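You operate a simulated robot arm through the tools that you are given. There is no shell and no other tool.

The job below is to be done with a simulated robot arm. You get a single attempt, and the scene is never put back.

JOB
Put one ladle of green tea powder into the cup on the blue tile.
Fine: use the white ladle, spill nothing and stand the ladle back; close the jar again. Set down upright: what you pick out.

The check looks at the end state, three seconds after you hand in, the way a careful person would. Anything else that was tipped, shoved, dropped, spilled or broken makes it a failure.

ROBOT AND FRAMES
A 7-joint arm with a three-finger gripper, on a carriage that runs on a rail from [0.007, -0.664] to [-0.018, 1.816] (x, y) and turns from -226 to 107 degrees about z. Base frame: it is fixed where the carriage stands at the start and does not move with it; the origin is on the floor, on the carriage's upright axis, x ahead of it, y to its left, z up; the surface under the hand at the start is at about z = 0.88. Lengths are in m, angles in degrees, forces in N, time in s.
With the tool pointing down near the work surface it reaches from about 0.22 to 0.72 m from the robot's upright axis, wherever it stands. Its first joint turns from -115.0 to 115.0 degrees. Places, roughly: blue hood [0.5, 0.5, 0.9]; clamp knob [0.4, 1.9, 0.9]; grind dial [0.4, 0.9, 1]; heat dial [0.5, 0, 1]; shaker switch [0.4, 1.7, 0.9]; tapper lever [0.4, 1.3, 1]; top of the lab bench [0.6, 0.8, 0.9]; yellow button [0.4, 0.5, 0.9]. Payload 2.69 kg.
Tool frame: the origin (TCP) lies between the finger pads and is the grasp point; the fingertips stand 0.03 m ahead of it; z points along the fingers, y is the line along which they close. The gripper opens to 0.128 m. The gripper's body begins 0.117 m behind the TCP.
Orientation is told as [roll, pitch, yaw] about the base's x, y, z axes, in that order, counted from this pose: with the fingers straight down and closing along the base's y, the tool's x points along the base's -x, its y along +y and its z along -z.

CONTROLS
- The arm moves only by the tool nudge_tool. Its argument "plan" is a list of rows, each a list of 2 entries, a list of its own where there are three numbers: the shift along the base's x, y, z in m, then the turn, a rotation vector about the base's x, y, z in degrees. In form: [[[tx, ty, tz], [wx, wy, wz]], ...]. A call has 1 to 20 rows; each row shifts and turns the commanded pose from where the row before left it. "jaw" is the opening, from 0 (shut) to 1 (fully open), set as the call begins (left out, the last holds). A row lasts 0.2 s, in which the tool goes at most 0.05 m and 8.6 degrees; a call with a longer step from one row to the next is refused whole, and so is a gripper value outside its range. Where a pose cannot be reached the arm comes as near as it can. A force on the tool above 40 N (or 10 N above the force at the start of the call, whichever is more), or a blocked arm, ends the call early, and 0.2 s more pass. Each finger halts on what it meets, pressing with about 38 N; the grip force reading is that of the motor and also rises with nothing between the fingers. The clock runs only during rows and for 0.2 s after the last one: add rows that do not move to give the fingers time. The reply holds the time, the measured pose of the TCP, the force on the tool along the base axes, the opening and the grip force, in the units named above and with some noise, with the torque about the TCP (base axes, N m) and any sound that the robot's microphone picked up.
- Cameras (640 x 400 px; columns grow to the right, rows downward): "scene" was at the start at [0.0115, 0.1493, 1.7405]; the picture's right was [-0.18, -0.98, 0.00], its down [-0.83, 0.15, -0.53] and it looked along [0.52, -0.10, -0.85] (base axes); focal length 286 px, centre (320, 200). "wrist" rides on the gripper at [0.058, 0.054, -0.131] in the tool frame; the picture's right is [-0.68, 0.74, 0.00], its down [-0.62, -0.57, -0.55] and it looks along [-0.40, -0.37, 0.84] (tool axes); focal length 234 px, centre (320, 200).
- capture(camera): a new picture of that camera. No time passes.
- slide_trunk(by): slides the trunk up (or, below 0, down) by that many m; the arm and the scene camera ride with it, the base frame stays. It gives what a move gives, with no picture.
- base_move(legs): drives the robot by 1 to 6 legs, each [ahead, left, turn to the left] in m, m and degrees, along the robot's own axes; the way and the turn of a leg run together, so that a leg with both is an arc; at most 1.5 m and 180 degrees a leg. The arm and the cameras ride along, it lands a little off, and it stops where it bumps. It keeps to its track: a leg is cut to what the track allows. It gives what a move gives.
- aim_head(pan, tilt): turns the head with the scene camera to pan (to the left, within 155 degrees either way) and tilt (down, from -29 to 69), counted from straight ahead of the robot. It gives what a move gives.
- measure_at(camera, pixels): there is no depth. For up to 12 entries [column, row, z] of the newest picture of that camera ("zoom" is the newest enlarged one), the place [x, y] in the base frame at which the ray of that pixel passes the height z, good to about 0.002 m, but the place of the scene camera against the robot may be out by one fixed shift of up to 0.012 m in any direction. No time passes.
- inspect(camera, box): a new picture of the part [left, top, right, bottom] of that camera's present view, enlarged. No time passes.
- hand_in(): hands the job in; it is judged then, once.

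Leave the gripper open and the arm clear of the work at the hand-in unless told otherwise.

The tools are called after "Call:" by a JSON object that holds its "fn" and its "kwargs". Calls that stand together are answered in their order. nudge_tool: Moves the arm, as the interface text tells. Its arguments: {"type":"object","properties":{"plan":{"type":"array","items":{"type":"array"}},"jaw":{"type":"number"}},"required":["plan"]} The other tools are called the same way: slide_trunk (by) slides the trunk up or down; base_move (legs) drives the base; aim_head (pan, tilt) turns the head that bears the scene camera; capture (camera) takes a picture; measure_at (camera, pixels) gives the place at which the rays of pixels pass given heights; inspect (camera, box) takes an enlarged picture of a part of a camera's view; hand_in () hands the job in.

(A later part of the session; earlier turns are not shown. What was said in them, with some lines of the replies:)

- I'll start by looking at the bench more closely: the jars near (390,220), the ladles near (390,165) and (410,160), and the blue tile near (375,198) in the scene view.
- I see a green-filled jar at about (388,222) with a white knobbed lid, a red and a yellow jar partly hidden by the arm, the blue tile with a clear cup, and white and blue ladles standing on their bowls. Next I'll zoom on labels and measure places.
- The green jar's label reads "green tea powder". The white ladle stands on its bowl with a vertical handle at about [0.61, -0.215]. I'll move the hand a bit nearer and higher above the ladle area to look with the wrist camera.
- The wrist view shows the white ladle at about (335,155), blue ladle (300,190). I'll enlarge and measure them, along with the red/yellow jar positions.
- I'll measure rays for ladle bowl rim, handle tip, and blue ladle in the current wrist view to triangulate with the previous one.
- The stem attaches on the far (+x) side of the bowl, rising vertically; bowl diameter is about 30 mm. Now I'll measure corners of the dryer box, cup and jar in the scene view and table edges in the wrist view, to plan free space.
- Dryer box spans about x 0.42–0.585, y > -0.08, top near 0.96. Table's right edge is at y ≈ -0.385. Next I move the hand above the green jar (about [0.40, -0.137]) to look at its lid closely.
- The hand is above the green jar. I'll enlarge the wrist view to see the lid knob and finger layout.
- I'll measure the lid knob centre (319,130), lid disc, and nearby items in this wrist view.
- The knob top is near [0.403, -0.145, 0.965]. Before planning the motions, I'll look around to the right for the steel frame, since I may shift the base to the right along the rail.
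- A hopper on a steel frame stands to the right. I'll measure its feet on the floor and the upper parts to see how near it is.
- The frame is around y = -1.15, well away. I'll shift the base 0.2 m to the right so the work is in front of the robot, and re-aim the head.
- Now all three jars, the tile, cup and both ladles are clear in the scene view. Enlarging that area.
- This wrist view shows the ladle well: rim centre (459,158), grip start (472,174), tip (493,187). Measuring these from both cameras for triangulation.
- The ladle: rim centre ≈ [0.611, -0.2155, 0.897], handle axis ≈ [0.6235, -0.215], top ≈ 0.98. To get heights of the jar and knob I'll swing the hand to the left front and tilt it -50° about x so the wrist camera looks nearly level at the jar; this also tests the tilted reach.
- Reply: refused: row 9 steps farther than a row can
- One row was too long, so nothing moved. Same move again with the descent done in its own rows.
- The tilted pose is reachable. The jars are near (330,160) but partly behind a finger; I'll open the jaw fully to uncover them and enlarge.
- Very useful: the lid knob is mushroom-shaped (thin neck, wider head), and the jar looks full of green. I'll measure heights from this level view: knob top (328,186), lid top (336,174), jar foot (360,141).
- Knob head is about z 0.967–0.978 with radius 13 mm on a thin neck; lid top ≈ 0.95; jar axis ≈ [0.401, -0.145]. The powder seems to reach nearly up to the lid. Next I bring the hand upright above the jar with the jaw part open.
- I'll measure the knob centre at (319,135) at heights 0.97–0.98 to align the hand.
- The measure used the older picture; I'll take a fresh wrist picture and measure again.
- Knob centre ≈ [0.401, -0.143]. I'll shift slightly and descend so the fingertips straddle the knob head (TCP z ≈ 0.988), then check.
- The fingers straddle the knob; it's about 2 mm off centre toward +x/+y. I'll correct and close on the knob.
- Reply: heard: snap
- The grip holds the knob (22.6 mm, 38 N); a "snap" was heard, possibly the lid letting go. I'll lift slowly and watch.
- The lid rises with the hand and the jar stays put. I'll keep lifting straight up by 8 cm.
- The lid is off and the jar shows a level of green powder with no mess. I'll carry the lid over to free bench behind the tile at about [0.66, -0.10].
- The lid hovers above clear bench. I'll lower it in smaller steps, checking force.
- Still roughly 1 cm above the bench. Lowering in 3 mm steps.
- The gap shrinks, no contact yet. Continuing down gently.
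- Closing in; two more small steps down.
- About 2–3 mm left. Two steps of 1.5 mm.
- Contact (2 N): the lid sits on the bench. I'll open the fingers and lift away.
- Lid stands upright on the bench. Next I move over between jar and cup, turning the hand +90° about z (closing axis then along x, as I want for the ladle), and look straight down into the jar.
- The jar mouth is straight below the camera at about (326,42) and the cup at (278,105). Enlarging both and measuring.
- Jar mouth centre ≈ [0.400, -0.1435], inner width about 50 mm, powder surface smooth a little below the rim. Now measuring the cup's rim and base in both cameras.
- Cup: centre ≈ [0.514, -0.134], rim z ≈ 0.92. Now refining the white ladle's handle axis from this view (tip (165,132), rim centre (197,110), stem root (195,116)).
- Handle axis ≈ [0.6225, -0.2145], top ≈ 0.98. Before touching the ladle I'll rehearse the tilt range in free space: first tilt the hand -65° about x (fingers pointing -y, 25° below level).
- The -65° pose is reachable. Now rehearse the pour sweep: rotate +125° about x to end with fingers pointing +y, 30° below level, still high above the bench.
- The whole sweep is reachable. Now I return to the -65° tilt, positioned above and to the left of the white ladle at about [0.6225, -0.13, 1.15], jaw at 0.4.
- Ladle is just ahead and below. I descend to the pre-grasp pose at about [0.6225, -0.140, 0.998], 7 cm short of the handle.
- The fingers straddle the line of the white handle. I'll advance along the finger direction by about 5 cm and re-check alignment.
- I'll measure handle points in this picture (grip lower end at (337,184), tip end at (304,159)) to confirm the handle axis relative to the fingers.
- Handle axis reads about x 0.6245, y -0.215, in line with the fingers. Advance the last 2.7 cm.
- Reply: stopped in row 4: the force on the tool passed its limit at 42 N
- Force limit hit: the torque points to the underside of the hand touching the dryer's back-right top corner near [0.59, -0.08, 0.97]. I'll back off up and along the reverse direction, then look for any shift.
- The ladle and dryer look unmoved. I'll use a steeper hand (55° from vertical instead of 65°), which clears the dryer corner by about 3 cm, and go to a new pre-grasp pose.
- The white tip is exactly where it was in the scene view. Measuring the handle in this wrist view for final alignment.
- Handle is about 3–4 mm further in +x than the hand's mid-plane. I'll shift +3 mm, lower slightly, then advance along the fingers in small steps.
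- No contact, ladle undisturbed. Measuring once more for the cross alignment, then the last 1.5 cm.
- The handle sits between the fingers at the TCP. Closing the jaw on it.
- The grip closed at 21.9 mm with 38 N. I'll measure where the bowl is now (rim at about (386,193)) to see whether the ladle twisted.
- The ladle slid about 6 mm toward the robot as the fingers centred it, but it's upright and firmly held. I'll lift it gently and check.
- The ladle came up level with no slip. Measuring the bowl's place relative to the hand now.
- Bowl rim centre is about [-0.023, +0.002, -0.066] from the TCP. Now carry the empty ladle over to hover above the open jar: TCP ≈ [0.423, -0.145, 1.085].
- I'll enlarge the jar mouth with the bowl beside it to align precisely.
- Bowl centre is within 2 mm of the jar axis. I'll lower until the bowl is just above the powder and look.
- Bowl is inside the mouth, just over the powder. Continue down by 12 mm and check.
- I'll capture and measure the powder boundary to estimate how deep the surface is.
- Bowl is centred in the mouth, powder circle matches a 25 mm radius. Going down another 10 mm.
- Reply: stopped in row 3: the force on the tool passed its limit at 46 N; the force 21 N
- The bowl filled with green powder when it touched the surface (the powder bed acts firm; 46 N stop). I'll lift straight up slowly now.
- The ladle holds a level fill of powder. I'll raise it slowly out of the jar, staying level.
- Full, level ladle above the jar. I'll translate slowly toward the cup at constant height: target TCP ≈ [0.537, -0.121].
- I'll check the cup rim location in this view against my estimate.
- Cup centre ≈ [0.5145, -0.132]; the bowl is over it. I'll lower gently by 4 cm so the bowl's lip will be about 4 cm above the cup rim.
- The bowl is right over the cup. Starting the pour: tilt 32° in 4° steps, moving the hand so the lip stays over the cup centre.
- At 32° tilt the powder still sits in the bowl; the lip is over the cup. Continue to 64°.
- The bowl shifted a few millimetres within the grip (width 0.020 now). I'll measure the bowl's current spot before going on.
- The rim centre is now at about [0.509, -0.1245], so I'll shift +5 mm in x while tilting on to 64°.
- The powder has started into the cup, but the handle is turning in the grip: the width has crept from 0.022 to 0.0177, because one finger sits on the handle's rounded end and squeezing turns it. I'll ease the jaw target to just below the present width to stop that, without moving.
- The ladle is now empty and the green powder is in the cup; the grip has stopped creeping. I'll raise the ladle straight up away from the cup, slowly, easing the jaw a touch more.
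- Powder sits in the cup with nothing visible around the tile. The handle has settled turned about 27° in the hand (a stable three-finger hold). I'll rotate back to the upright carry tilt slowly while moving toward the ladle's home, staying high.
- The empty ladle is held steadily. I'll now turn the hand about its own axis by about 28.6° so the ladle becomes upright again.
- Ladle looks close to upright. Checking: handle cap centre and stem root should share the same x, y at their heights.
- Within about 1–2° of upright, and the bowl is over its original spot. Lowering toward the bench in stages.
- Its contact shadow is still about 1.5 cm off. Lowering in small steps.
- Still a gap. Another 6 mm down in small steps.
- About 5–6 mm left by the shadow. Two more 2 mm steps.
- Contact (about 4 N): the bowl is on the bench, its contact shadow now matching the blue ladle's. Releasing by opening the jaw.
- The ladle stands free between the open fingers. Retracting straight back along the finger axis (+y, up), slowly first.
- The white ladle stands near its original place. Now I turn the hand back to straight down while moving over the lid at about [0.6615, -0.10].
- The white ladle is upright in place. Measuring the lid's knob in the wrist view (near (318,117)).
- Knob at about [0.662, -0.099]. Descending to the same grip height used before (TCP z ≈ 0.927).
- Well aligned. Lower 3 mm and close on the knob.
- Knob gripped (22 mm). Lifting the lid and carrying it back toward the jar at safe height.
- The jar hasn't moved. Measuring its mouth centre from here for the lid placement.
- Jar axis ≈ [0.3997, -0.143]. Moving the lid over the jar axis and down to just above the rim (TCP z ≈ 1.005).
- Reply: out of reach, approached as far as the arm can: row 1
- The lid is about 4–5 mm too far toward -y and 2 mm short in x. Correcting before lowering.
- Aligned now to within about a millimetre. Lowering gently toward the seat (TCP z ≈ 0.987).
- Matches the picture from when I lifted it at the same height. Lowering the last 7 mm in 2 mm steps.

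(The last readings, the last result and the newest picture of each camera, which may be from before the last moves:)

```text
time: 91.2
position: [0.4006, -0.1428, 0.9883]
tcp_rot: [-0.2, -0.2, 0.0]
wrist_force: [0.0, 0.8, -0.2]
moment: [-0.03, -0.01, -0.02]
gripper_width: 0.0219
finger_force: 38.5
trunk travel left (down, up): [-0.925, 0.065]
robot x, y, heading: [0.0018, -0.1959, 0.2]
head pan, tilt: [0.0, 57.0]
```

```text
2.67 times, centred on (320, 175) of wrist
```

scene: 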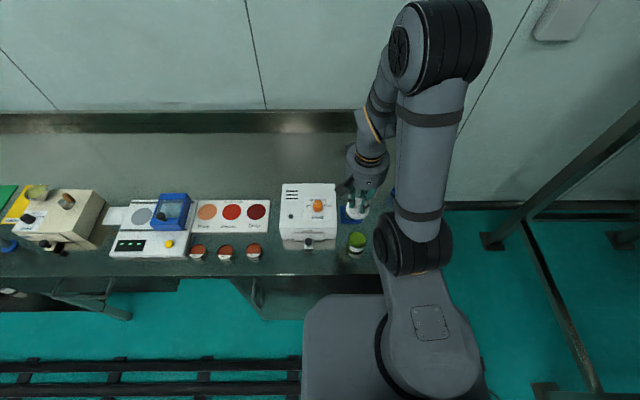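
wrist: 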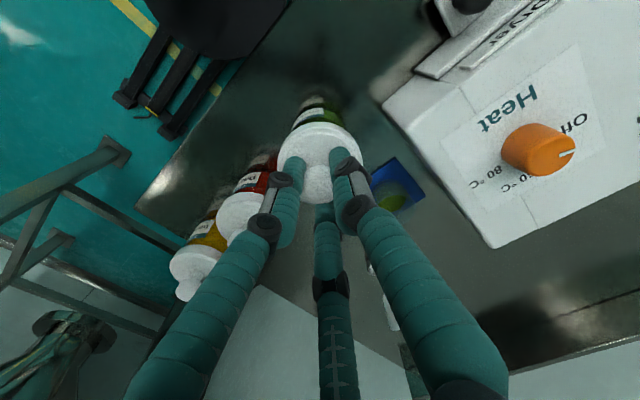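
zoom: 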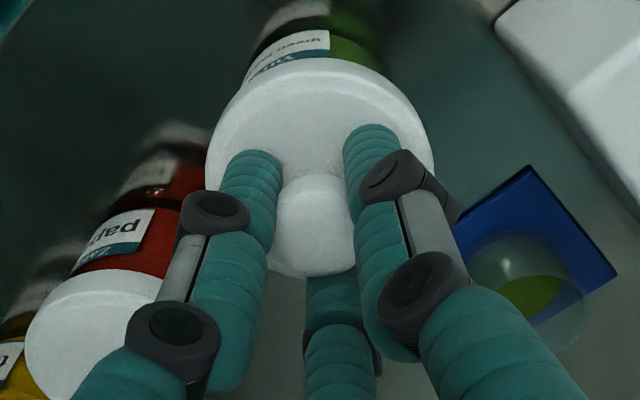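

No contact yet at 0.988; going on in 1 mm steps, listening for the lid seating.

Call:
{"fn": "nudge_tool", "kwargs": {"plan": [[[0, 0, -0.001], [0, 0, 0]], [[0, 0, -0.001], [0, 0, 0]], [[0, 0, 0], [0, 0, 0]]]}}

```text
time: 92.0
position: [0.3993, -0.1429, 0.9864]
tcp_rot: [-0.2, -0.1, 0.0]
wrist_force: [0.4, 0.7, 0.5]
moment: [0.0, 0.01, 0.0]
gripper_width: 0.022
finger_force: 37.9
trunk travel left (down, up): [-0.925, 0.065]
robot x, y, heading: [0.0028, -0.1962, 0.3]
head pan, tilt: [0.0, 57.0]
```

Still very light. Another 1 mm at a time.

Call:
{"fn": "nudge_tool", "kwargs": {"plan": [[[0, 0, -0.001], [0, 0, 0]], [[0, 0, 0], [0, 0, 0]]]}}

Call:
{"fn": "inspect", "kwargs": {"camera": "scene", "box": [340, 210, 380, 250]}}

```text
time: 92.6
position: [0.4013, -0.1432, 0.9856]
tcp_rot: [-0.2, 0.0, -0.1]
wrist_force: [0.3, -0.7, 1.0]
moment: [0.0, 0.0, 0.01]
gripper_width: 0.0221
finger_force: 37.8
trunk travel left (down, up): [-0.925, 0.065]
robot x, y, heading: [-0.0001, -0.1968, -0.0]
head pan, tilt: [0.0, 57.0]
```

```text
10.00 times, centred on (360, 230) of scene
```

zoom: 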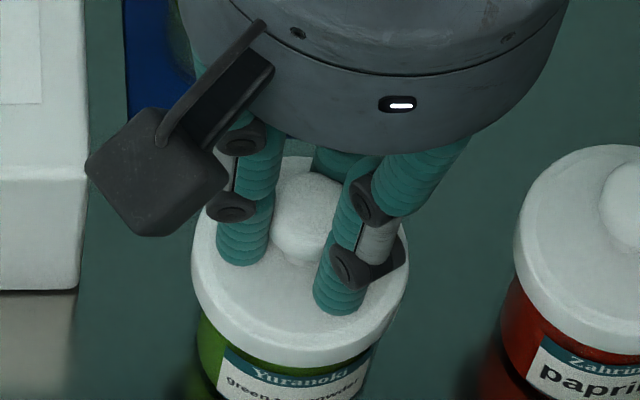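

Compared with the original closed view, the lid is perhaps 1–2 mm too far to +y. I'll nudge -1.2 mm and lower further in 1 mm steps.

Call:
{"fn": "nudge_tool", "kwargs": {"plan": [[[0, -0.0012, 0], [0, 0, 0]], [[0, 0, -0.001], [0, 0, 0]], [[0, 0, 0], [0, 0, 0]]]}}

Call:
{"fn": "inspect", "kwargs": {"camera": "scene", "box": [340, 210, 380, 250]}}

```text
time: 93.4
position: [0.4005, -0.144, 0.9862]
tcp_rot: [-0.1, -0.3, -0.1]
wrist_force: [3.1, -0.8, 11.8]
moment: [-0.05, -0.05, 0.02]
gripper_width: 0.0222
finger_force: 38.3
trunk travel left (down, up): [-0.925, 0.065]
robot x, y, heading: [0.0024, -0.1957, 0.1]
head pan, tilt: [0.0, 57.0]
heard: snap
```

```text
10.00 times, centred on (360, 230) of scene
```

zoom: 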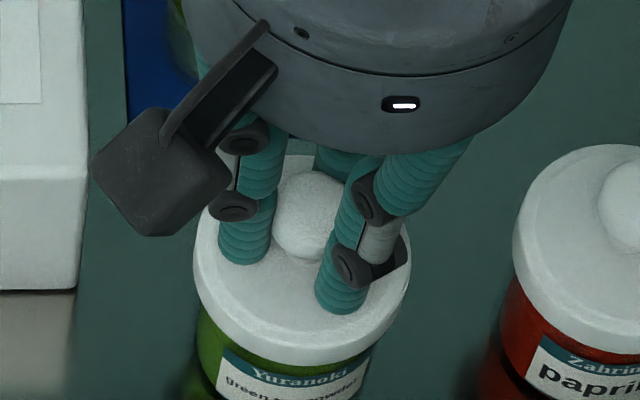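

"Snap" with 12 N: the lid is seated. Releasing the knob and rising straight up.

Call:
{"fn": "nudge_tool", "kwargs": {"plan": [[[0, 0, 0], [0, 0, 0]], [[0, 0, 0], [0, 0, 0]], [[0, 0, 0], [0, 0, 0]], [[0, 0, 0], [0, 0, 0]]], "jaw": 0.45}}

Call:
{"fn": "nudge_tool", "kwargs": {"plan": [[[0, 0, 0.01], [0, 0, 0]], [[0, 0, 0.02], [0, 0, 0]], [[0, 0, 0.04], [0, 0, 0]], [[0, 0, 0.045], [0, 0, 0]], [[0, 0, 0.045], [0, 0, 0]], [[0, 0, 0], [0, 0, 0]]]}}

Call:
{"fn": "capture", "kwargs": {"camera": "scene"}}

Call:
{"fn": "inspect", "kwargs": {"camera": "scene", "box": [330, 160, 430, 270]}}

Call:
{"fn": "capture", "kwargs": {"camera": "wrist"}}

```text
time: 94.4
position: [0.4009, -0.1452, 0.9843]
tcp_rot: [-0.2, 0.0, -0.2]
wrist_force: [0.2, 0.2, -0.2]
moment: [0.04, 0.01, 0.02]
gripper_width: 0.0576
finger_force: 0.0
trunk travel left (down, up): [-0.925, 0.065]
robot x, y, heading: [0.0008, -0.1966, 0.3]
head pan, tilt: [0.0, 57.0]
```

```text
time: 95.8
position: [0.4031, -0.1456, 1.1419]
tcp_rot: [-0.2, 0.0, 0.0]
wrist_force: [0.3, 0.6, -0.9]
moment: [-0.01, 0.02, 0.01]
gripper_width: 0.0575
finger_force: 0.1
trunk travel left (down, up): [-0.925, 0.065]
robot x, y, heading: [0.0045, -0.1958, 0.2]
head pan, tilt: [0.0, 57.0]
```

```text
taken
```

scene: 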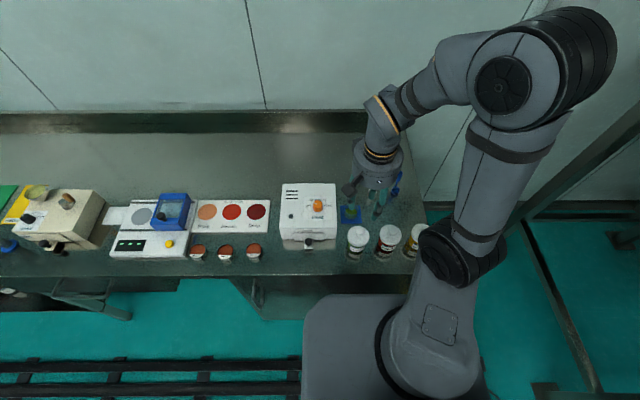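

```text
3.64 times, centred on (380, 215) of scene
```

zoom: 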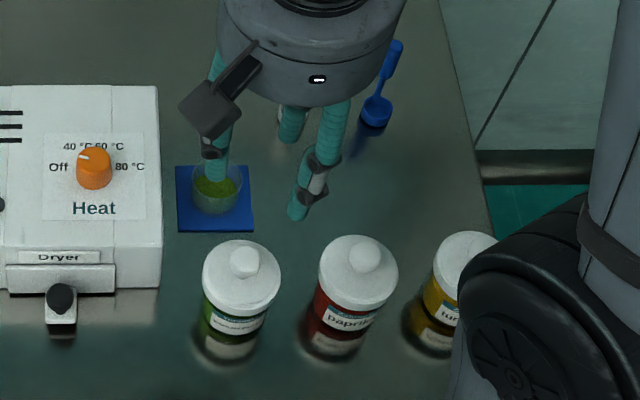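

```text
taken
```

wrist: 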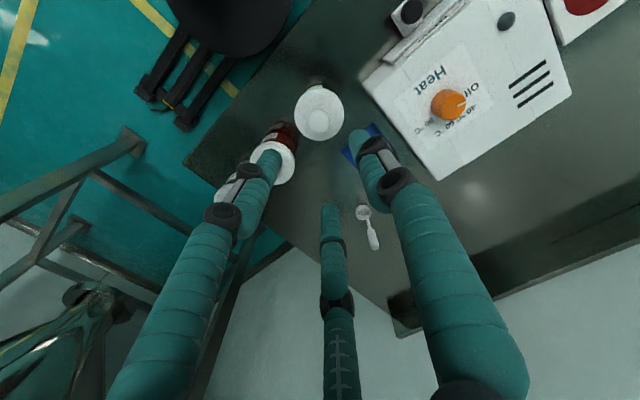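

The jar is closed. Moving the arm up and aside, opening the gripper fully, then inspecting everything.

Call:
{"fn": "nudge_tool", "kwargs": {"plan": [[[0, 0, 0.045], [0, 0, 0]], [[0, 0, 0.045], [0, 0, 0]], [[0, 0, 0.045], [0, 0, 0]], [[0, -0.04, 0], [0, 0, 0]], [[0, -0.04, 0], [0, 0, 0]], [[0, -0.04, 0], [0, 0, 0]], [[0, -0.04, 0], [0, 0, 0]], [[0, -0.04, 0], [0, 0, 0]], [[0, 0, 0], [0, 0, 0]]], "jaw": 1.0}}

Call:
{"fn": "capture", "kwargs": {"camera": "scene"}}

Call:
{"fn": "inspect", "kwargs": {"camera": "scene", "box": [330, 160, 430, 270]}}

Call:
{"fn": "inspect", "kwargs": {"camera": "scene", "box": [330, 190, 380, 230]}}

Call:
{"fn": "inspect", "kwargs": {"camera": "scene", "box": [335, 215, 380, 265]}}

Call:
{"fn": "inspect", "kwargs": {"camera": "scene", "box": [345, 160, 415, 210]}}

Call:
{"fn": "capture", "kwargs": {"camera": "wrist"}}

```text
time: 97.8
position: [0.4001, -0.345, 1.2829]
tcp_rot: [-0.2, 0.0, 0.0]
wrist_force: [0.0, 0.1, -0.4]
moment: [-0.06, 0.02, -0.02]
gripper_width: 0.1281
finger_force: 0.1
trunk travel left (down, up): [-0.925, 0.065]
robot x, y, heading: [0.0055, -0.1981, -0.1]
head pan, tilt: [0.0, 57.0]
```

```text
taken
```

scene: 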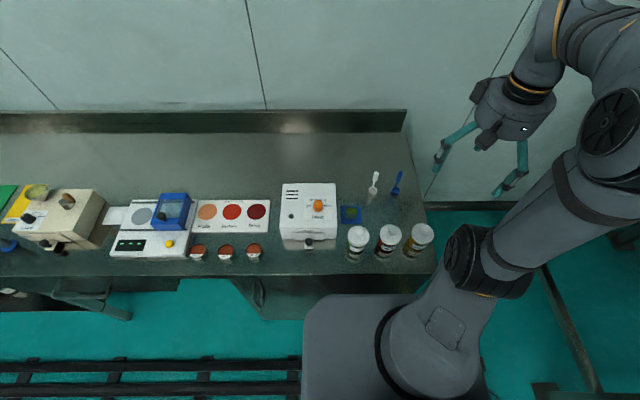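

```text
3.64 times, centred on (380, 215) of scene
```

zoom: 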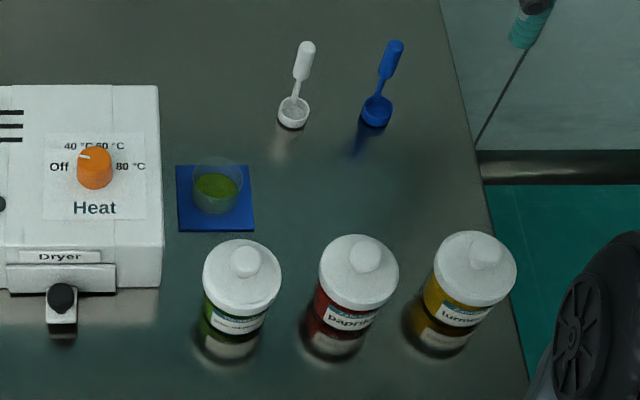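

```text
10.00 times, centred on (355, 210) of scene
```

zoom: 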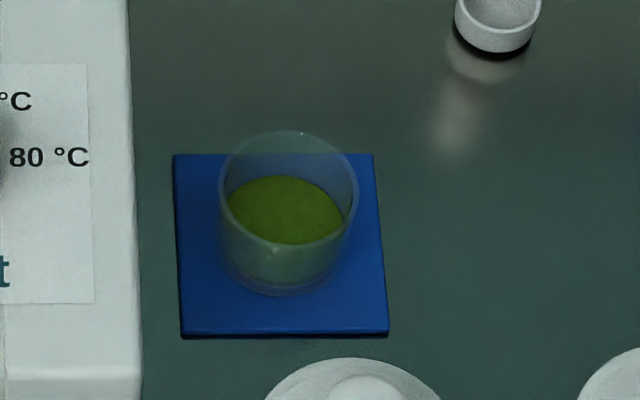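

```text
8.00 times, centred on (358, 240) of scene
```

zoom: 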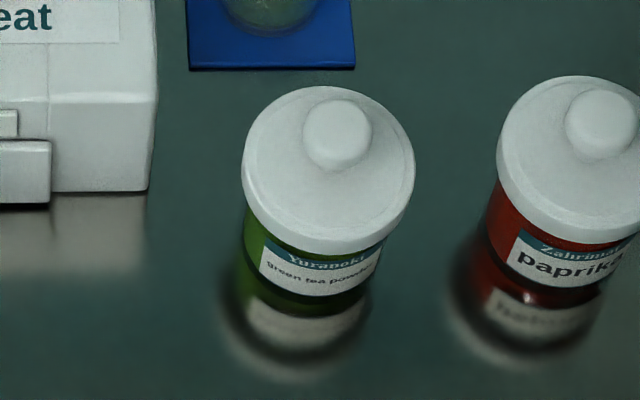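

```text
8.00 times, centred on (380, 185) of scene
```

zoom: 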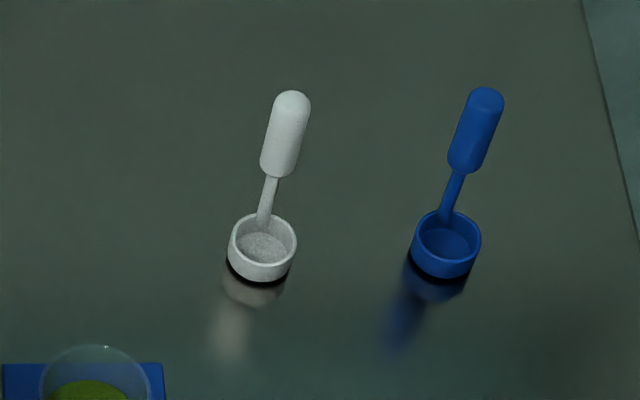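

```text
taken
```

wrist: 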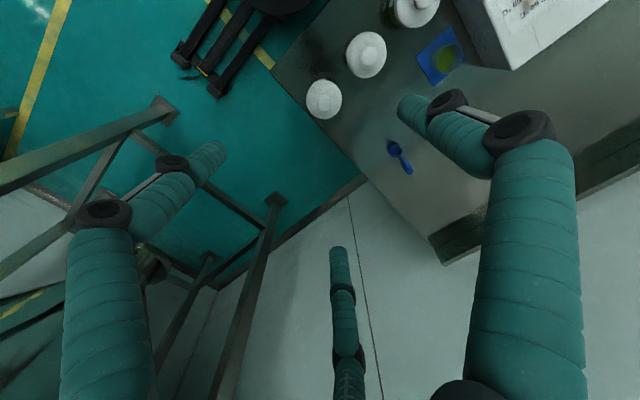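

Everything checks out:
- **Cup:** it holds the green tea powder on the blue tile, and the surroundings are clean.
- **Jar:** the green jar's lid is snapped on.
- **Ladle:** the white ladle stands upright where it was.
- **Other objects:** nothing else has moved.
- **Arm:** the gripper is open and clear of the work.

Handing in.

Call:
{"fn": "hand_in", "kwargs": {}}

```text
The job is handed in.
```

I put one ladle of green tea powder into the cup on the blue tile and handed the job in. I haven't seen the check's result.

- **Powder:** it went in with the white ladle, and the last pictures show nothing spilled around the tile, jar or ladle.
- **Jar:** the green tea jar is closed again. The lid snapped as it seated.
- **Ladle:** the white ladle stands upright, within a few millimetres of where it was.

Three things went less smoothly than I wanted:

- **Dryer touched:** on the first reach for the ladle, the hand met the dryer's back corner and stopped at 42 N. I compared pictures from before and after, and neither the dryer nor the ladle had moved.
- **Hard dip:** the ladle pressed on the powder in the jar until the arm stopped at 46 N. The jar did not move.
- **Handle slip:** the ladle turned about 27° in the grip during the pour. It stayed held, and the powder still went into the cup.

The base now stands about 0.2 m to the right of where it started. The gripper is open and the arm is clear of the bench.
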